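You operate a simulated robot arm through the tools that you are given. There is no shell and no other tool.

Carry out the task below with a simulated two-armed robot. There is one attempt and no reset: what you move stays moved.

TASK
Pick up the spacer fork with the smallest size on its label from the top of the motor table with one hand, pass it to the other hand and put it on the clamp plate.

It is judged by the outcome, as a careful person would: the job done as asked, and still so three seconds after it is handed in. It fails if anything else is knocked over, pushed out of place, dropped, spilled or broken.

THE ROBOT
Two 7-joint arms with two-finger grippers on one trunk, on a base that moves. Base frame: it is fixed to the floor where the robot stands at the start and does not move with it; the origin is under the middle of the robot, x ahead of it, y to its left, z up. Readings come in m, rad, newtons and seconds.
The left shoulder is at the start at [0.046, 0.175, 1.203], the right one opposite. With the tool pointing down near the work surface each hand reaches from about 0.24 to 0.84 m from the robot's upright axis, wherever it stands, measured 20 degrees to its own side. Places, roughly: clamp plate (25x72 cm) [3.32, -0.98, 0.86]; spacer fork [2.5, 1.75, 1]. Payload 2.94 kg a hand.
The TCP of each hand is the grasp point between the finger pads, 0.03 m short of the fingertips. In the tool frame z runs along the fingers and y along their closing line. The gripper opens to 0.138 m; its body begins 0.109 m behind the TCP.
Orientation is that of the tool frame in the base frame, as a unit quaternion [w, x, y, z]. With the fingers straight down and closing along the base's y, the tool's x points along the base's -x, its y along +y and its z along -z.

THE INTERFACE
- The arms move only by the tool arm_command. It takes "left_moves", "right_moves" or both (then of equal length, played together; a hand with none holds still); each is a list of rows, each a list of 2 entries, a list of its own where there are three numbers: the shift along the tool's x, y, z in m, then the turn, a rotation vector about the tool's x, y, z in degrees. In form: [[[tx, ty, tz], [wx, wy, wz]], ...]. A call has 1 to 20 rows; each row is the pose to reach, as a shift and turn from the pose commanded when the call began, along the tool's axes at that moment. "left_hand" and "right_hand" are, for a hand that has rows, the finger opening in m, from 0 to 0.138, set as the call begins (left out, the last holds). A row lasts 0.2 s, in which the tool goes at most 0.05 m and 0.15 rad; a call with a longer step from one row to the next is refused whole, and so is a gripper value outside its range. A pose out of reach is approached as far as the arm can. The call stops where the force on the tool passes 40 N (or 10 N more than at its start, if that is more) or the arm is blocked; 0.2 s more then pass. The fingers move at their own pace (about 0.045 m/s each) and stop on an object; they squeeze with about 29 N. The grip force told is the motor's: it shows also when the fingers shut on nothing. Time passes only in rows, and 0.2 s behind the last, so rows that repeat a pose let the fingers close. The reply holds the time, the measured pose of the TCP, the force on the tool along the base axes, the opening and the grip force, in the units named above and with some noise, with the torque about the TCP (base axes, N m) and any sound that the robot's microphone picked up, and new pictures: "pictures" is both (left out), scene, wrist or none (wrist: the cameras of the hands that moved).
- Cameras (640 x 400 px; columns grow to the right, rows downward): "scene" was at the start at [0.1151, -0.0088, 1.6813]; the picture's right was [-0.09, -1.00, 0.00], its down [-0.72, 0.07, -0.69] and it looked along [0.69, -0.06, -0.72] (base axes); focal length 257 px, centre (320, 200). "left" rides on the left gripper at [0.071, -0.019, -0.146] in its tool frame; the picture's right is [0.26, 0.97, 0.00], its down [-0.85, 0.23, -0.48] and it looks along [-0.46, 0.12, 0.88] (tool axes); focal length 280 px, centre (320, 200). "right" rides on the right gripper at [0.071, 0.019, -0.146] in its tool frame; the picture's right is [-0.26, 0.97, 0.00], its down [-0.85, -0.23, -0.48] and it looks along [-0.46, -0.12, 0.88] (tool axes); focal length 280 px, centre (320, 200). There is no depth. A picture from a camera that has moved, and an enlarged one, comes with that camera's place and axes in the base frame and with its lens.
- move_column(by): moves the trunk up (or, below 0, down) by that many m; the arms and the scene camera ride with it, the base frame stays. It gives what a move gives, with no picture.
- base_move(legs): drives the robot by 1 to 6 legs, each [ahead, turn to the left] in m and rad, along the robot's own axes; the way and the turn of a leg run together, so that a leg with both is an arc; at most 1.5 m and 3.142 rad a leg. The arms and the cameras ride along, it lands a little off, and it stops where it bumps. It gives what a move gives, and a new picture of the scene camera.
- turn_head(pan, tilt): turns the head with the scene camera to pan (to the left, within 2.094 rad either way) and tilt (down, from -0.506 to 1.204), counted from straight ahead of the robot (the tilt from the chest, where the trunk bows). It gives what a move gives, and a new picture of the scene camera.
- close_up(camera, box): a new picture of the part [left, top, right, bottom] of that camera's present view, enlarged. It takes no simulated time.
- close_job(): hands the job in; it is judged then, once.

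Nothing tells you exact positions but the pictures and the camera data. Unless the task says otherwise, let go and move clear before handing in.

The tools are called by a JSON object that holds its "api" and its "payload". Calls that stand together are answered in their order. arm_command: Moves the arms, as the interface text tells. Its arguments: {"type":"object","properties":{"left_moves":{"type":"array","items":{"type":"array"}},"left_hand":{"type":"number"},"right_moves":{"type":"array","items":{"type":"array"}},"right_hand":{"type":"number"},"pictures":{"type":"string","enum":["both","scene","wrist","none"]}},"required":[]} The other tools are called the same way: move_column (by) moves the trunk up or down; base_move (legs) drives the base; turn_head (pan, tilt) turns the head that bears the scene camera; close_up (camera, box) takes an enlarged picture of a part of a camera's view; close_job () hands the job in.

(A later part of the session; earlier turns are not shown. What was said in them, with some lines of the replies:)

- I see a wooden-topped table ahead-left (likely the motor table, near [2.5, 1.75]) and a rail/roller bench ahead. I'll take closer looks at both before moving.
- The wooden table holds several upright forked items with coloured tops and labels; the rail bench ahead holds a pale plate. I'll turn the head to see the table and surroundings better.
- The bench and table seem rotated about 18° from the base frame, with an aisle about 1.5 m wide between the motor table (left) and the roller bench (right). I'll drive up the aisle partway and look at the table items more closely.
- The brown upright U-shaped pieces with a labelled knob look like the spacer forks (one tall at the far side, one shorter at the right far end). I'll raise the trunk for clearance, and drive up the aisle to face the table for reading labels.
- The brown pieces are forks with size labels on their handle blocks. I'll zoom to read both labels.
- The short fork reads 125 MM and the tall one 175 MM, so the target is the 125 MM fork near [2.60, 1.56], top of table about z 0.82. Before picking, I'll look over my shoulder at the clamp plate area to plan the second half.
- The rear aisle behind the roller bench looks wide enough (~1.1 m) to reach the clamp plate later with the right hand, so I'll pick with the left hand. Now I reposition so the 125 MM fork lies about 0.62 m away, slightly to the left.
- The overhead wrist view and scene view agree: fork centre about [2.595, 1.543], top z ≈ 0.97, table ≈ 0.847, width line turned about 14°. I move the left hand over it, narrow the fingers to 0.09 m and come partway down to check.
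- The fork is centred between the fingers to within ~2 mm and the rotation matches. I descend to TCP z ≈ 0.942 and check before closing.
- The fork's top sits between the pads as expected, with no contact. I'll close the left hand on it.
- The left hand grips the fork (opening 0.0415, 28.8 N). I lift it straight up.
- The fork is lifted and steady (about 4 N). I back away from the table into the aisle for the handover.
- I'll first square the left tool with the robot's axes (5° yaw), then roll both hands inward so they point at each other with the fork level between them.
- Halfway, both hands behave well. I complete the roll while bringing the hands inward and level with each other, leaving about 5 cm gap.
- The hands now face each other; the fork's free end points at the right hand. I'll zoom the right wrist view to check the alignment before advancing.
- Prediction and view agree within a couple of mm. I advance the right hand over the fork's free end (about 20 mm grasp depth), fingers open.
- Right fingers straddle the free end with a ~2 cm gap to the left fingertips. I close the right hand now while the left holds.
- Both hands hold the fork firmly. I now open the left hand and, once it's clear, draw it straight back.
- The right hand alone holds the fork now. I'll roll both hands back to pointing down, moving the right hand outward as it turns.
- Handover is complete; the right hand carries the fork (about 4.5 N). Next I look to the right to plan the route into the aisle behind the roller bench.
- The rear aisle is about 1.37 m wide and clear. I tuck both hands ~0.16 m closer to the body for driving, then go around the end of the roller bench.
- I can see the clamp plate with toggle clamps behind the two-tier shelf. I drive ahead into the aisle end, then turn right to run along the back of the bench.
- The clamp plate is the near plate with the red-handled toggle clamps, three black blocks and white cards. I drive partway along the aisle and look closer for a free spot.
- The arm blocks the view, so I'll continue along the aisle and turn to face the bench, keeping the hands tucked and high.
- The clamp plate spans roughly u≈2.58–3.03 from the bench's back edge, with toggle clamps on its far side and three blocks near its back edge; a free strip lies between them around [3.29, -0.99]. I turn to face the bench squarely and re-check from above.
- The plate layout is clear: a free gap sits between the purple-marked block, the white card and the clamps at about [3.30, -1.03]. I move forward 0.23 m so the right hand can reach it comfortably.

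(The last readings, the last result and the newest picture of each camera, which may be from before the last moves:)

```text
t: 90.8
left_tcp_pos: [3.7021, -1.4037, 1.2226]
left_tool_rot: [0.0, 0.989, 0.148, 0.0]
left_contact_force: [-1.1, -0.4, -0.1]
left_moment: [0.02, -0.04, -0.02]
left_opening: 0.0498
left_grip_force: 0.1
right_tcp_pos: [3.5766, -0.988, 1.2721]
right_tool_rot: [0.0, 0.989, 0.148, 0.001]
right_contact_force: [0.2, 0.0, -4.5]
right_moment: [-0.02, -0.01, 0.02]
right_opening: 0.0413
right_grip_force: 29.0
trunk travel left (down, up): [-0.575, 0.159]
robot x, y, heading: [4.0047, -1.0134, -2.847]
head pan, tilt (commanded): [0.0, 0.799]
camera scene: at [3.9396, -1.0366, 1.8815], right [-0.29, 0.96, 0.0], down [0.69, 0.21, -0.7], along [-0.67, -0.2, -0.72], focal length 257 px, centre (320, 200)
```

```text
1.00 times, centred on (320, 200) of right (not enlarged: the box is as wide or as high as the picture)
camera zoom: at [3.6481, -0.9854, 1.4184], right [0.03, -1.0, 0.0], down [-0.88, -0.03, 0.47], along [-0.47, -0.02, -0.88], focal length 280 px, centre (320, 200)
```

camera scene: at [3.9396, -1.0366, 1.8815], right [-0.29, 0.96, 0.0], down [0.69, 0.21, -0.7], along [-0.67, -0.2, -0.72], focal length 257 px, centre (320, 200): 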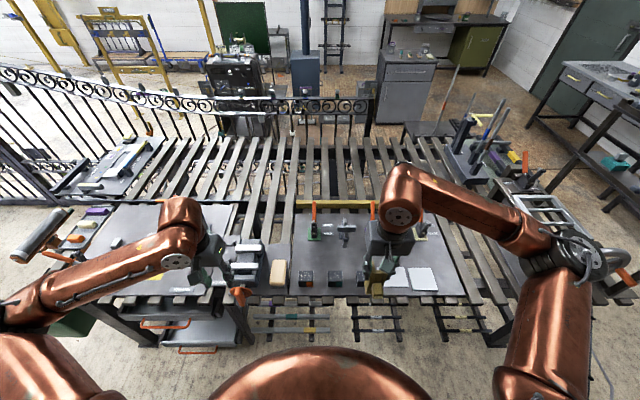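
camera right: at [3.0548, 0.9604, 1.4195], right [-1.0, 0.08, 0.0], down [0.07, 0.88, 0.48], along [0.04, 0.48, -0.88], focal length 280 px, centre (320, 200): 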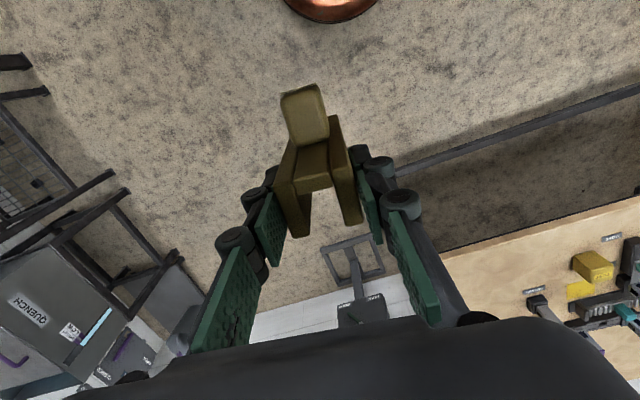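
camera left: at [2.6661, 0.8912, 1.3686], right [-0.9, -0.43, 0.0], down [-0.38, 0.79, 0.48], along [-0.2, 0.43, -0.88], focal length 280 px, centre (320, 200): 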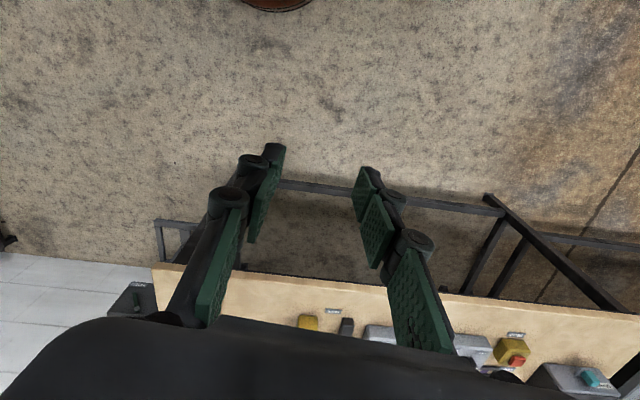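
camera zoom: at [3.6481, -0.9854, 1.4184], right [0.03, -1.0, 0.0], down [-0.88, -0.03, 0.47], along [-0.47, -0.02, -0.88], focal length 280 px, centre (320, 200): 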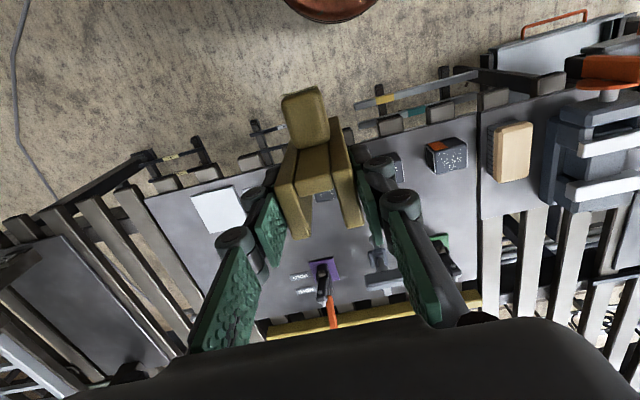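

{"api": "close_up", "payload": {"camera": "right", "box": [270, 120, 490, 300]}}

{"api": "close_up", "payload": {"camera": "scene", "box": [280, 190, 470, 310]}}

```text
2.22 times, centred on (380, 210) of right
camera zoom: at [3.6481, -0.9854, 1.4184], right [0.03, -1.0, 0.0], down [-0.88, -0.03, 0.47], along [-0.47, -0.02, -0.88], focal length 623 px, centre (187, 178)
```

zoom: 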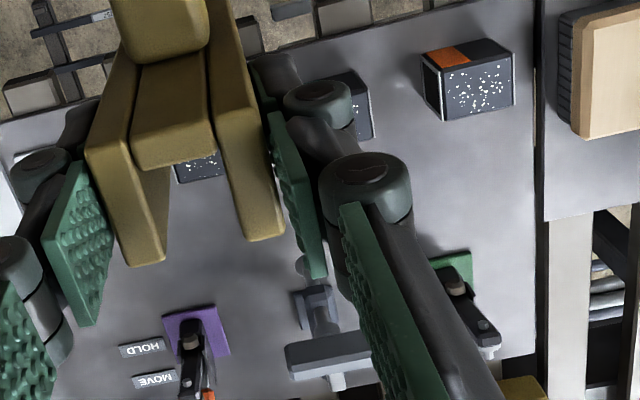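

```text
3.33 times, centred on (375, 250) of scene
camera zoom: at [3.9396, -1.0366, 1.8815], right [-0.29, 0.96, 0.0], down [0.69, 0.21, -0.7], along [-0.67, -0.2, -0.72], focal length 855 px, centre (137, 33)
```

zoom: 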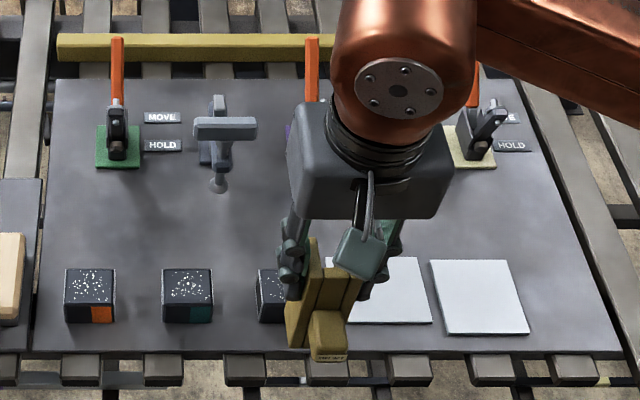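

Triangulating gives the plate surface at z ≈ 0.865, with a clear gap at [3.294, -1.036]. I bring the right hand over that point at its current safe height.

{"api": "arm_command", "payload": {"right_moves": [[[-0.0406, -0.0053, 0], [0, 0, 0]], [[-0.0812, -0.0105, 0], [0, 0, 0]], [[-0.1218, -0.0158, 0], [0, 0, 0]], [[-0.1625, -0.021, 0], [0, 0, 0]], [[-0.2031, -0.0263, 0], [0, 0, 0]], [[-0.2437, -0.0315, 0], [0, 0, 0]], [[-0.2843, -0.0368, 0], [0, 0, 0]], [[-0.2843, -0.0368, 0], [0, 0, 0]]], "pictures": "both"}}

{"api": "close_up", "payload": {"camera": "scene", "box": [280, 180, 470, 300]}}

```text
t: 92.6
left_tcp_pos: [3.7036, -1.4037, 1.2235]
left_tool_rot: [0.0, 0.989, 0.148, 0.001]
left_contact_force: [0.6, 0.3, -0.8]
left_moment: [0.0, 0.02, -0.05]
left_opening: 0.05
left_grip_force: 0.0
right_tcp_pos: [3.2938, -1.0354, 1.2729]
right_tool_rot: [0.0, 0.989, 0.149, 0.001]
right_contact_force: [0.4, 0.3, -2.9]
right_moment: [-0.02, 0.03, -0.03]
right_opening: 0.0413
right_grip_force: 29.2
trunk travel left (down, up): [-0.575, 0.159]
robot x, y, heading: [4.0061, -1.0123, -2.841]
head pan, tilt (commanded): [0.0, 0.799]
camera scene: at [3.9409, -1.0354, 1.8815], right [-0.29, 0.96, 0.0], down [0.69, 0.21, -0.7], along [-0.67, -0.2, -0.72], focal length 257 px, centre (320, 200)
camera right: at [3.3668, -1.0328, 1.4193], right [0.03, -1.0, 0.0], down [-0.88, -0.03, 0.47], along [-0.47, -0.02, -0.88], focal length 280 px, centre (320, 200)
```

scene: 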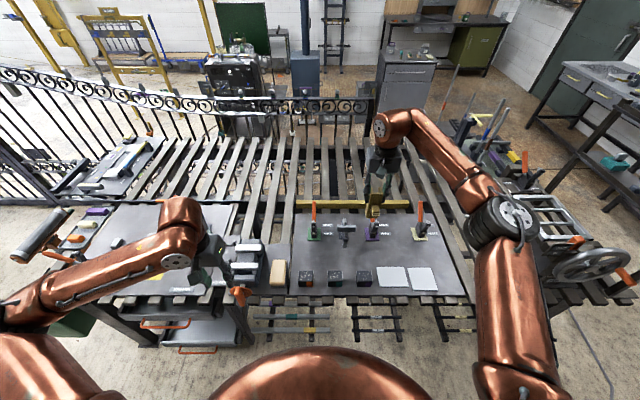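
right: 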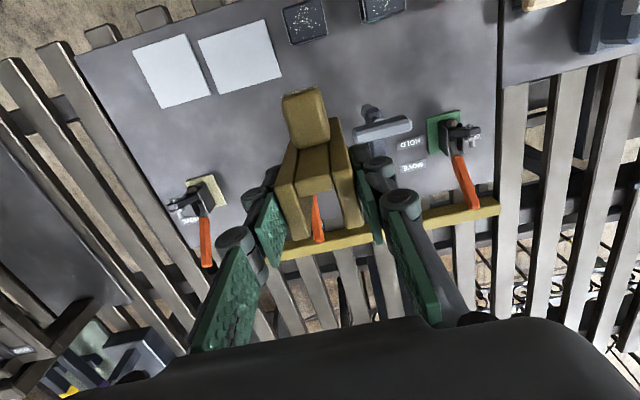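

```text
3.33 times, centred on (375, 240) of scene
camera zoom: at [3.9409, -1.0354, 1.8815], right [-0.29, 0.96, 0.0], down [0.69, 0.21, -0.7], along [-0.67, -0.2, -0.72], focal length 855 px, centre (137, 67)
```

zoom: 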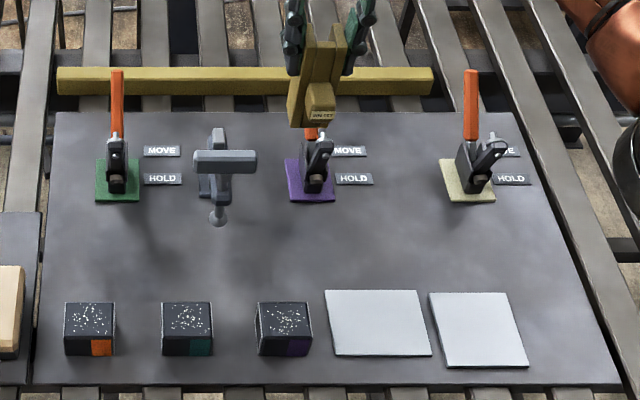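

The target spot is clearly free in this view. I lower the right hand straight down to about 3 cm above the plate and check.

{"api": "arm_command", "payload": {"right_moves": [[[0, 0, 0.04], [0, 0, 0]], [[0, 0, 0.08], [0, 0, 0]], [[0, 0, 0.12], [0, 0, 0]], [[0, 0, 0.16], [0, 0, 0]], [[0, 0, 0.2], [0, 0, 0]], [[0, 0, 0.235], [0, 0, 0]], [[0, 0, 0.265], [0, 0, 0]], [[0, 0, 0.265], [0, 0, 0]]], "pictures": "both"}}

{"api": "close_up", "payload": {"camera": "scene", "box": [280, 180, 470, 300]}}

```text
t: 94.4
left_tcp_pos: [3.7023, -1.4041, 1.2215]
left_tool_rot: [0.0, 0.989, 0.148, 0.001]
left_contact_force: [0.3, 1.2, 0.0]
left_moment: [-0.02, 0.02, -0.03]
left_opening: 0.0502
left_grip_force: 0.0
right_tcp_pos: [3.295, -1.0362, 1.0085]
right_tool_rot: [-0.001, 0.989, 0.149, 0.001]
right_contact_force: [0.0, 0.1, -4.9]
right_moment: [-0.02, 0.0, 0.03]
right_opening: 0.0415
right_grip_force: 29.1
trunk travel left (down, up): [-0.575, 0.159]
robot x, y, heading: [4.002, -1.0114, -2.843]
head pan, tilt (commanded): [0.0, 0.799]
camera scene: at [3.9404, -1.0366, 1.8815], right [-0.29, 0.96, 0.0], down [0.69, 0.21, -0.7], along [-0.67, -0.2, -0.72], focal length 257 px, centre (320, 200)
camera right: at [3.3669, -1.0341, 1.1538], right [0.03, -1.0, 0.0], down [-0.88, -0.03, 0.47], along [-0.47, -0.02, -0.88], focal length 280 px, centre (320, 200)
```

scene: 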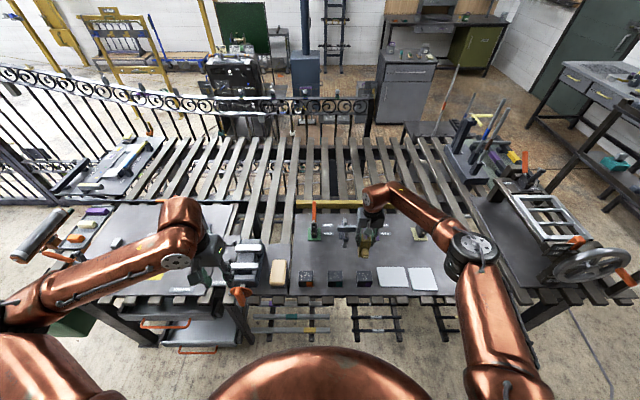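
right: 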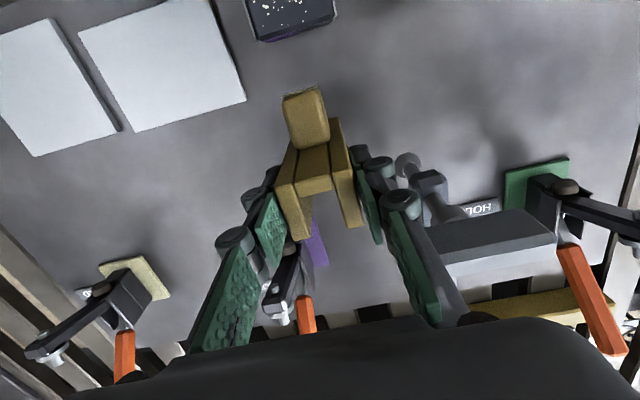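

```text
3.33 times, centred on (375, 240) of scene
camera zoom: at [3.9404, -1.0366, 1.8815], right [-0.29, 0.96, 0.0], down [0.69, 0.21, -0.7], along [-0.67, -0.2, -0.72], focal length 855 px, centre (137, 67)
```

zoom: 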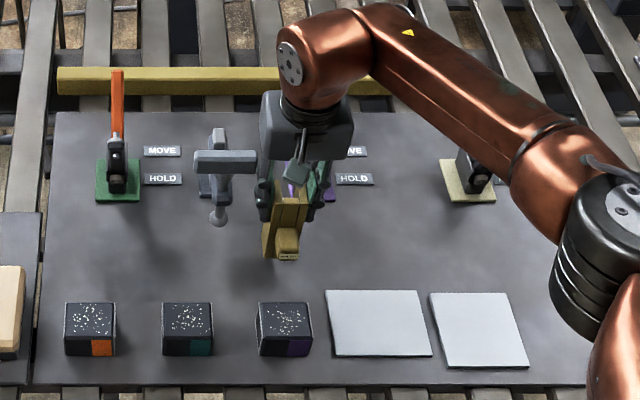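

Aligned and clear of the clamps and block. I lower in small steps, watching the force for contact.

{"api": "arm_command", "payload": {"right_moves": [[[0, 0, 0.01], [0, 0, 0]], [[0, 0, 0.02], [0, 0, 0]], [[0, 0, 0.026], [0, 0, 0]], [[0, 0, 0.026], [0, 0, 0]]], "pictures": "none"}}

{"api": "close_up", "payload": {"camera": "scene", "box": [330, 215, 400, 275]}}

```text
t: 95.4
left_tcp_pos: [3.702, -1.4036, 1.223]
left_tool_rot: [0.0, 0.989, 0.147, 0.001]
left_contact_force: [-0.6, -0.5, 0.5]
left_moment: [-0.03, 0.04, 0.03]
left_opening: 0.0499
left_grip_force: 0.1
right_tcp_pos: [3.2954, -1.0376, 0.9808]
right_tool_rot: [-0.001, 0.989, 0.149, 0.002]
right_contact_force: [-0.1, 0.0, -4.5]
right_moment: [-0.03, 0.03, 0.0]
right_opening: 0.0414
right_grip_force: 29.3
trunk travel left (down, up): [-0.575, 0.159]
robot x, y, heading: [4.0044, -1.0172, -2.841]
head pan, tilt (commanded): [0.0, 0.799]
```

```text
6.67 times, centred on (365, 245) of scene
camera zoom: at [3.94, -1.0365, 1.8815], right [-0.29, 0.96, 0.0], down [0.69, 0.21, -0.7], along [-0.67, -0.2, -0.72], focal length 1710 px, centre (20, -100)
```

zoom: 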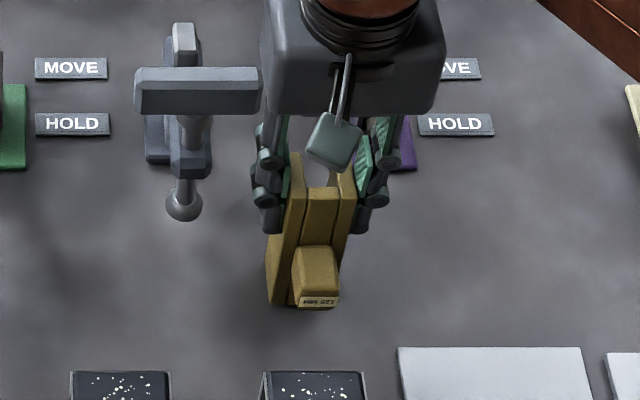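

Before going further I want to check the grey clamp's raised crossbar, which seems close to the hand. Let me look at it from the wrist camera and the scene camera.

{"api": "close_up", "payload": {"camera": "right", "box": [320, 120, 640, 320]}}

{"api": "close_up", "payload": {"camera": "scene", "box": [335, 215, 385, 246]}}

{"api": "close_up", "payload": {"camera": "left", "box": [0, 200, 320, 400]}}

```text
2.00 times, centred on (480, 220) of right
camera zoom: at [3.3663, -1.0342, 1.1273], right [0.03, -1.0, 0.0], down [-0.88, -0.03, 0.47], along [-0.47, -0.02, -0.88], focal length 561 px, centre (0, 160)
```

zoom: 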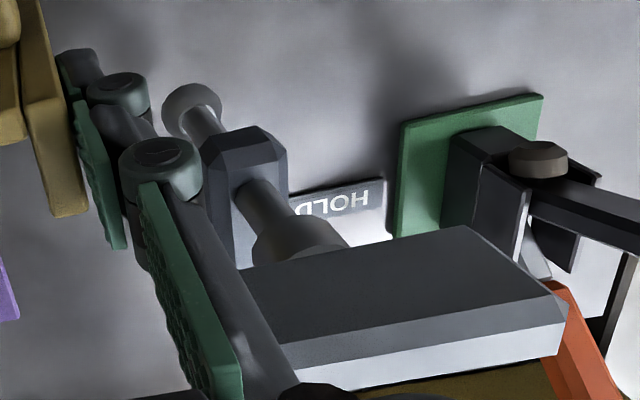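

```text
12.80 times, centred on (360, 230) of scene
camera zoom: at [3.94, -1.0365, 1.8815], right [-0.29, 0.96, 0.0], down [0.69, 0.21, -0.7], along [-0.67, -0.2, -0.72], focal length 3284 px, centre (-192, -190)
```

zoom: 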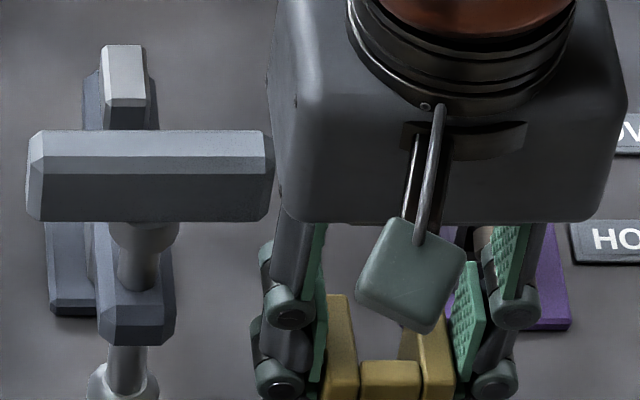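

```text
2.00 times, centred on (160, 300) of left
camera zoom: at [3.7653, -1.3638, 1.3676], right [0.53, -0.85, 0.0], down [-0.75, -0.47, 0.47], along [-0.4, -0.25, -0.88], focal length 561 px, centre (640, 0)
```

zoom: 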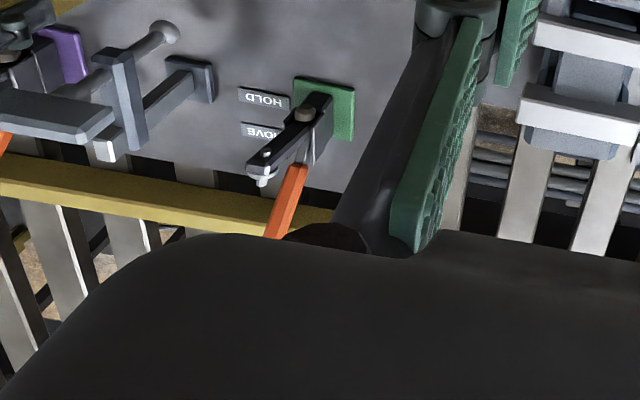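

The T-handle sits about 4 cm behind the finger plane and well below the gripper body, so it's clear. I continue lowering in small steps.

{"api": "arm_command", "payload": {"right_moves": [[[0, 0, 0.002], [0, 0, 0]], [[0, 0, 0.004], [0, 0, 0]], [[0, 0, 0.006], [0, 0, 0]], [[0, 0, 0.006], [0, 0, 0]]], "pictures": "none"}}

{"api": "close_up", "payload": {"camera": "scene", "box": [345, 235, 385, 265]}}

```text
t: 96.4
left_tcp_pos: [3.7035, -1.404, 1.2221]
left_tool_rot: [0.0, 0.989, 0.148, 0.001]
left_contact_force: [-0.1, 0.0, 0.1]
left_moment: [0.0, 0.0, -0.01]
left_opening: 0.05
left_grip_force: 0.0
right_tcp_pos: [3.294, -1.0358, 0.9761]
right_tool_rot: [0.0, 0.989, 0.148, 0.0]
right_contact_force: [1.0, 1.2, 2.6]
right_moment: [0.27, -0.1, 0.0]
right_opening: 0.0417
right_grip_force: 29.4
trunk travel left (down, up): [-0.575, 0.159]
robot x, y, heading: [4.0048, -1.016, -2.843]
head pan, tilt (commanded): [0.0, 0.799]
```

```text
13.33 times, centred on (365, 250) of scene
camera zoom: at [3.9408, -1.0364, 1.8816], right [-0.29, 0.96, 0.0], down [0.69, 0.21, -0.7], along [-0.67, -0.2, -0.72], focal length 3421 px, centre (-280, -467)
```

zoom: 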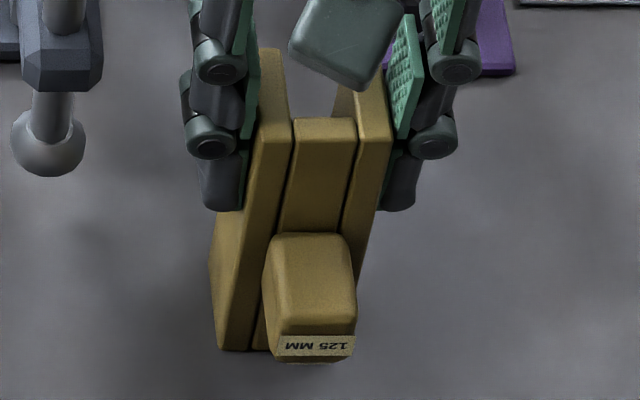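

Contact has begun (net about +7 N). I press down another 1.5 mm to seat the base flat.

{"api": "arm_command", "payload": {"right_moves": [[[0, 0, 0.001], [0, 0, 0]], [[0, 0, 0.0015], [0, 0, 0]], [[0, 0, 0.0015], [0, 0, 0]]], "pictures": "wrist"}}

```text
t: 97.2
left_tcp_pos: [3.7052, -1.4037, 1.2226]
left_tool_rot: [0.0, 0.989, 0.148, 0.0]
left_contact_force: [0.1, -1.3, -0.1]
left_moment: [0.02, -0.01, 0.0]
left_opening: 0.0498
left_grip_force: 0.0
right_tcp_pos: [3.2958, -1.036, 0.9766]
right_tool_rot: [0.002, 0.989, 0.148, -0.001]
right_contact_force: [0.0, 3.4, 17.8]
right_moment: [0.34, -0.26, 0.03]
right_opening: 0.0415
right_grip_force: 29.3
trunk travel left (down, up): [-0.575, 0.159]
robot x, y, heading: [4.0074, -1.0134, -2.848]
head pan, tilt (commanded): [0.0, 0.799]
camera right: at [3.3672, -1.0338, 1.1219], right [0.03, -1.0, 0.0], down [-0.88, -0.03, 0.48], along [-0.48, -0.02, -0.88], focal length 280 px, centre (320, 200)
```

right: 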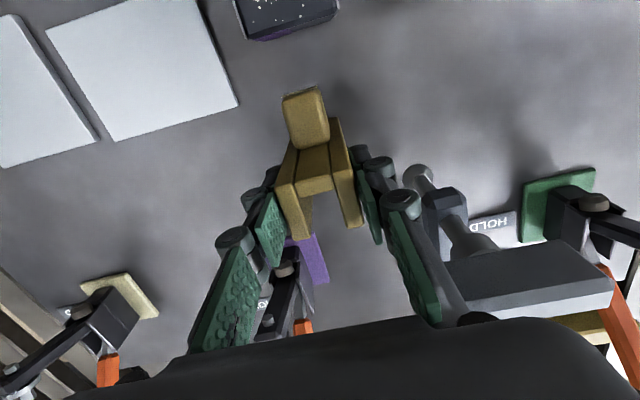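

The fork is seated on the plate. I ease off 1 mm, then open the right fingers moderately.

{"api": "arm_command", "payload": {"right_moves": [[[0, 0, -0.001], [0, 0, 0]], [[0, 0, -0.001], [0, 0, 0]]], "pictures": "none"}}

{"api": "arm_command", "payload": {"right_moves": [[[0, 0, 0], [0, 0, 0]], [[0, 0, 0], [0, 0, 0]], [[0, 0, 0], [0, 0, 0]], [[0, 0, 0], [0, 0, 0]]], "right_hand": 0.08, "pictures": "both"}}

{"api": "close_up", "payload": {"camera": "scene", "box": [335, 220, 395, 265]}}

```text
t: 97.8
left_tcp_pos: [3.7036, -1.4025, 1.2233]
left_tool_rot: [0.0, 0.989, 0.149, 0.0]
left_contact_force: [0.2, 0.6, -0.3]
left_moment: [0.0, -0.03, 0.02]
left_opening: 0.0498
left_grip_force: 0.0
right_tcp_pos: [3.2951, -1.0364, 0.9766]
right_tool_rot: [0.001, 0.989, 0.149, -0.001]
right_contact_force: [-3.1, 1.7, 16.8]
right_moment: [0.08, -0.02, -0.02]
right_opening: 0.0415
right_grip_force: 29.1
trunk travel left (down, up): [-0.575, 0.159]
robot x, y, heading: [4.0023, -1.0153, -2.836]
head pan, tilt (commanded): [0.0, 0.799]
```

```text
t: 98.8
left_tcp_pos: [3.7039, -1.4036, 1.2227]
left_tool_rot: [0.0, 0.989, 0.148, 0.001]
left_contact_force: [-0.1, 0.4, -0.1]
left_moment: [0.0, 0.01, -0.01]
left_opening: 0.0501
left_grip_force: 0.1
right_tcp_pos: [3.2943, -1.0368, 0.9745]
right_tool_rot: [-0.001, 0.989, 0.148, 0.001]
right_contact_force: [0.7, -0.1, 0.0]
right_moment: [-0.01, -0.01, 0.03]
right_opening: 0.0803
right_grip_force: 0.0
trunk travel left (down, up): [-0.575, 0.159]
robot x, y, heading: [4.0056, -1.0108, -2.84]
head pan, tilt (commanded): [0.0, 0.799]
camera scene: at [3.9409, -1.0365, 1.8815], right [-0.29, 0.96, 0.0], down [0.69, 0.21, -0.7], along [-0.67, -0.2, -0.72], focal length 257 px, centre (320, 200)
camera right: at [3.3667, -1.0338, 1.1208], right [0.03, -1.0, 0.0], down [-0.88, -0.03, 0.47], along [-0.47, -0.02, -0.88], focal length 280 px, centre (320, 200)
```

scene: 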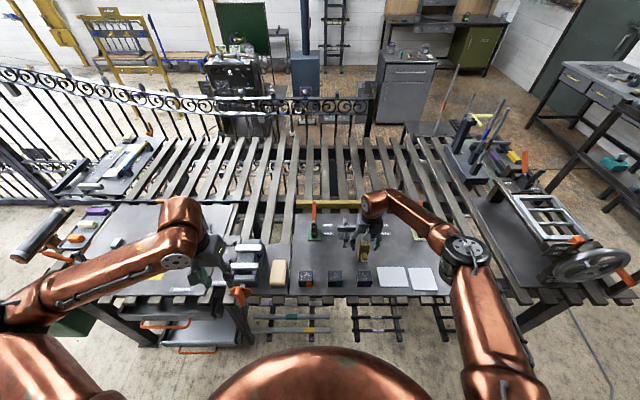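
right: 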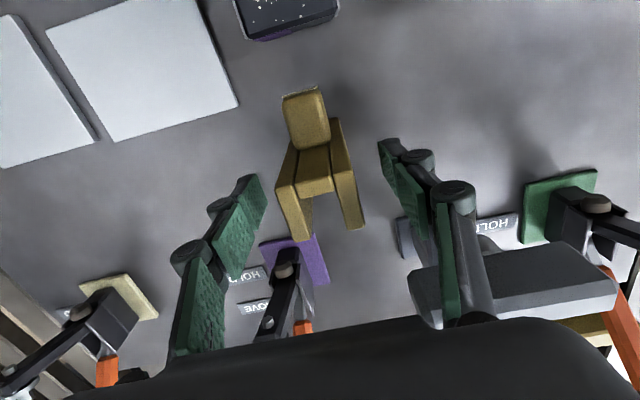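

```text
8.89 times, centred on (365, 242) of scene
camera zoom: at [3.9409, -1.0365, 1.8815], right [-0.29, 0.96, 0.0], down [0.69, 0.21, -0.7], along [-0.67, -0.2, -0.72], focal length 2281 px, centre (-80, -178)
```

zoom: 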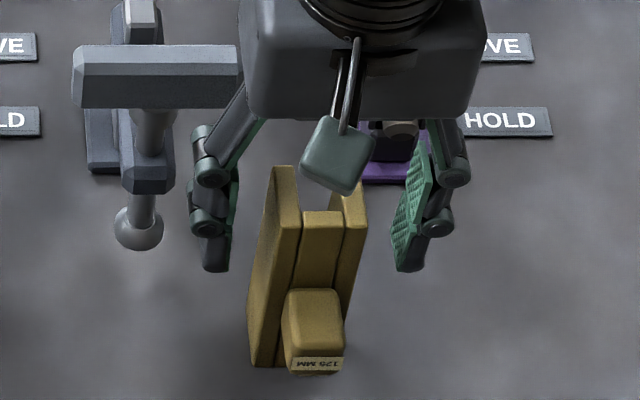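

The fork stands free between the open fingers. I raise the right hand straight up and clear.

{"api": "arm_command", "payload": {"right_moves": [[[0, 0, -0.01], [0, 0, 0]], [[0, 0, -0.03], [0, 0, 0]], [[0, 0, -0.06], [0, 0, 0]], [[0, 0, -0.1], [0, 0, 0]], [[0, 0, -0.14], [0, 0, 0]], [[0, 0, -0.18], [0, 0, 0]], [[0, 0, -0.22], [0, 0, 0]], [[0, 0, -0.26], [0, 0, 0]], [[0, 0, -0.29], [0, 0, 0]]], "pictures": "both"}}

{"api": "close_up", "payload": {"camera": "scene", "box": [280, 180, 470, 300]}}

```text
t: 100.8
left_tcp_pos: [3.7042, -1.4039, 1.2226]
left_tool_rot: [0.0, 0.989, 0.147, 0.001]
left_contact_force: [-0.7, 0.1, 0.3]
left_moment: [0.03, 0.03, 0.01]
left_opening: 0.05
left_grip_force: 0.1
right_tcp_pos: [3.2934, -1.0361, 1.2648]
right_tool_rot: [0.0, 0.989, 0.149, 0.001]
right_contact_force: [0.0, 0.0, -0.8]
right_moment: [0.0, 0.03, -0.02]
right_opening: 0.0799
right_grip_force: 0.1
trunk travel left (down, up): [-0.575, 0.159]
robot x, y, heading: [4.0054, -1.0168, -2.843]
head pan, tilt (commanded): [0.0, 0.799]
camera scene: at [3.9412, -1.0368, 1.8815], right [-0.29, 0.96, 0.0], down [0.69, 0.21, -0.7], along [-0.67, -0.2, -0.72], focal length 257 px, centre (320, 200)
camera right: at [3.3665, -1.0339, 1.4106], right [0.03, -1.0, 0.0], down [-0.88, -0.03, 0.47], along [-0.47, -0.02, -0.88], focal length 280 px, centre (320, 200)
```

scene: 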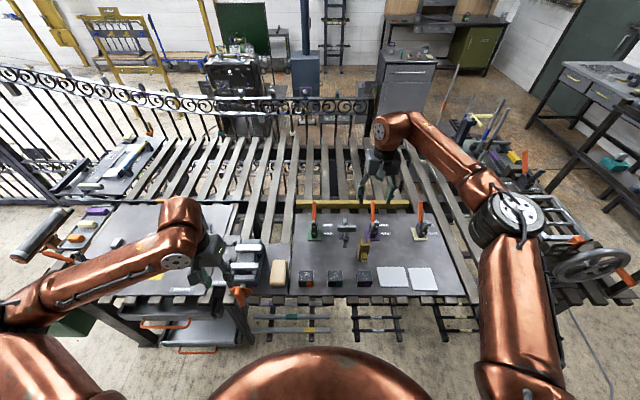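
right: 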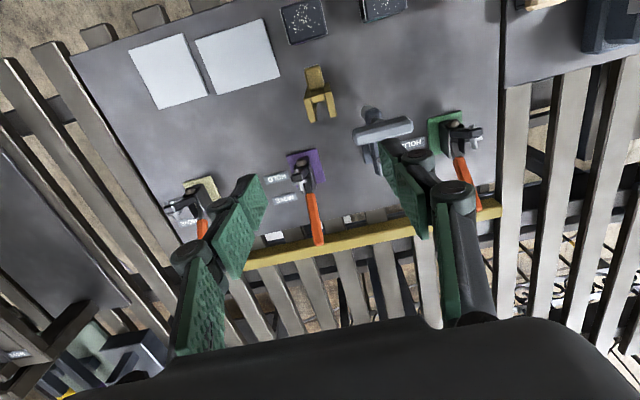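

```text
3.33 times, centred on (375, 240) of scene
camera zoom: at [3.9412, -1.0368, 1.8815], right [-0.29, 0.96, 0.0], down [0.69, 0.21, -0.7], along [-0.67, -0.2, -0.72], focal length 855 px, centre (137, 67)
```

zoom: 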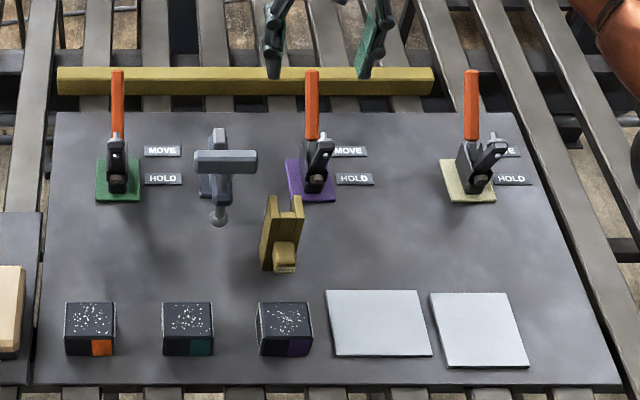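

The fork stands upright on the clamp plate and nothing else has moved. I draw the right hand back from over the bench, then take a last look.

{"api": "arm_command", "payload": {"right_moves": [[[0.04, 0, 0], [0, 0, 0]], [[0.08, 0, 0], [0, 0, 0]], [[0.12, 0, 0], [0, 0, 0]], [[0.16, 0, 0], [0, 0, 0]], [[0.2, 0, 0], [0, 0, 0]], [[0.24, 0, 0], [0, 0, 0]], [[0.24, 0, 0], [0, 0, 0]]], "pictures": "both"}}

{"api": "close_up", "payload": {"camera": "scene", "box": [280, 180, 470, 300]}}

```text
t: 102.4
left_tcp_pos: [3.7034, -1.404, 1.2217]
left_tool_rot: [0.0, 0.989, 0.148, 0.001]
left_contact_force: [-0.1, 0.9, 0.6]
left_moment: [0.0, -0.02, 0.0]
left_opening: 0.05
left_grip_force: 0.0
right_tcp_pos: [3.5235, -0.9655, 1.264]
right_tool_rot: [0.0, 0.989, 0.149, 0.001]
right_contact_force: [0.8, 0.2, -0.2]
right_moment: [0.0, -0.01, 0.01]
right_opening: 0.0798
right_grip_force: 0.0
trunk travel left (down, up): [-0.575, 0.159]
robot x, y, heading: [4.0033, -1.0163, -2.846]
head pan, tilt (commanded): [0.0, 0.799]
camera scene: at [3.9394, -1.0371, 1.8815], right [-0.29, 0.96, 0.0], down [0.69, 0.21, -0.7], along [-0.67, -0.2, -0.72], focal length 257 px, centre (320, 200)
camera right: at [3.5956, -0.9634, 1.4109], right [0.03, -1.0, 0.0], down [-0.88, -0.03, 0.47], along [-0.47, -0.02, -0.88], focal length 280 px, centre (320, 200)
```

scene: 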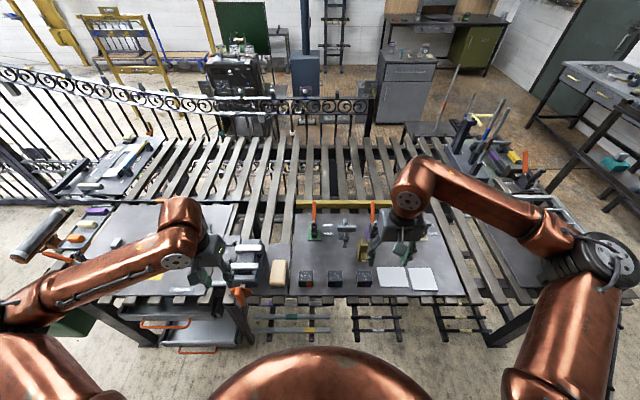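
right: 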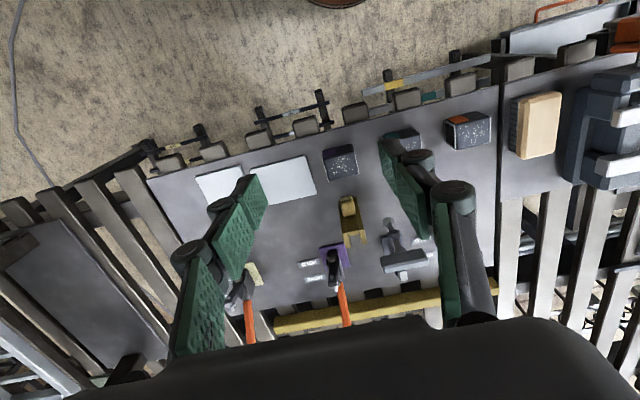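

```text
3.33 times, centred on (375, 240) of scene
camera zoom: at [3.9394, -1.0371, 1.8815], right [-0.29, 0.96, 0.0], down [0.69, 0.21, -0.7], along [-0.67, -0.2, -0.72], focal length 855 px, centre (137, 67)
```

zoom: 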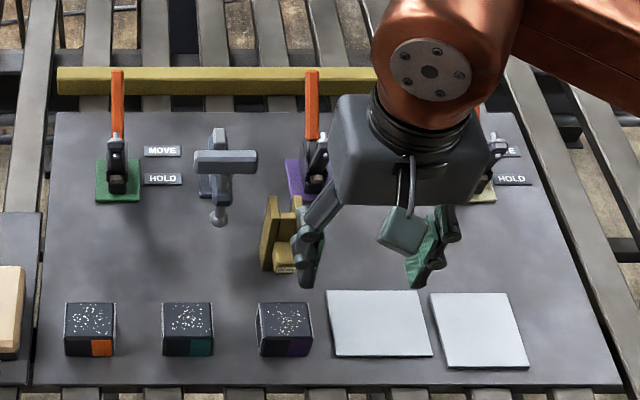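

The 125 MM fork stands steadily on the clamp plate, both hands are empty and clear, and the other items are where they were. I hand the job in.

{"api": "close_job", "payload": {}}

```text
The job is handed in.
```

The 125 MM spacer fork, the smaller of the two on the motor table (the other reads 175 MM), is now standing on the clamp plate.

I picked it up with the left hand, passed it to the right hand in the aisle, and set it down with the right. It stands on its end in the free space between the toggle clamps and the three black blocks, at about [3.29, -1.04]. It is upside down compared with how it stood on the table, so its label reads inverted.

In the last pictures it was standing on its own, both hands were clear, and the clamps, blocks and cards on the plate looked undisturbed. I handed the job in after that check.
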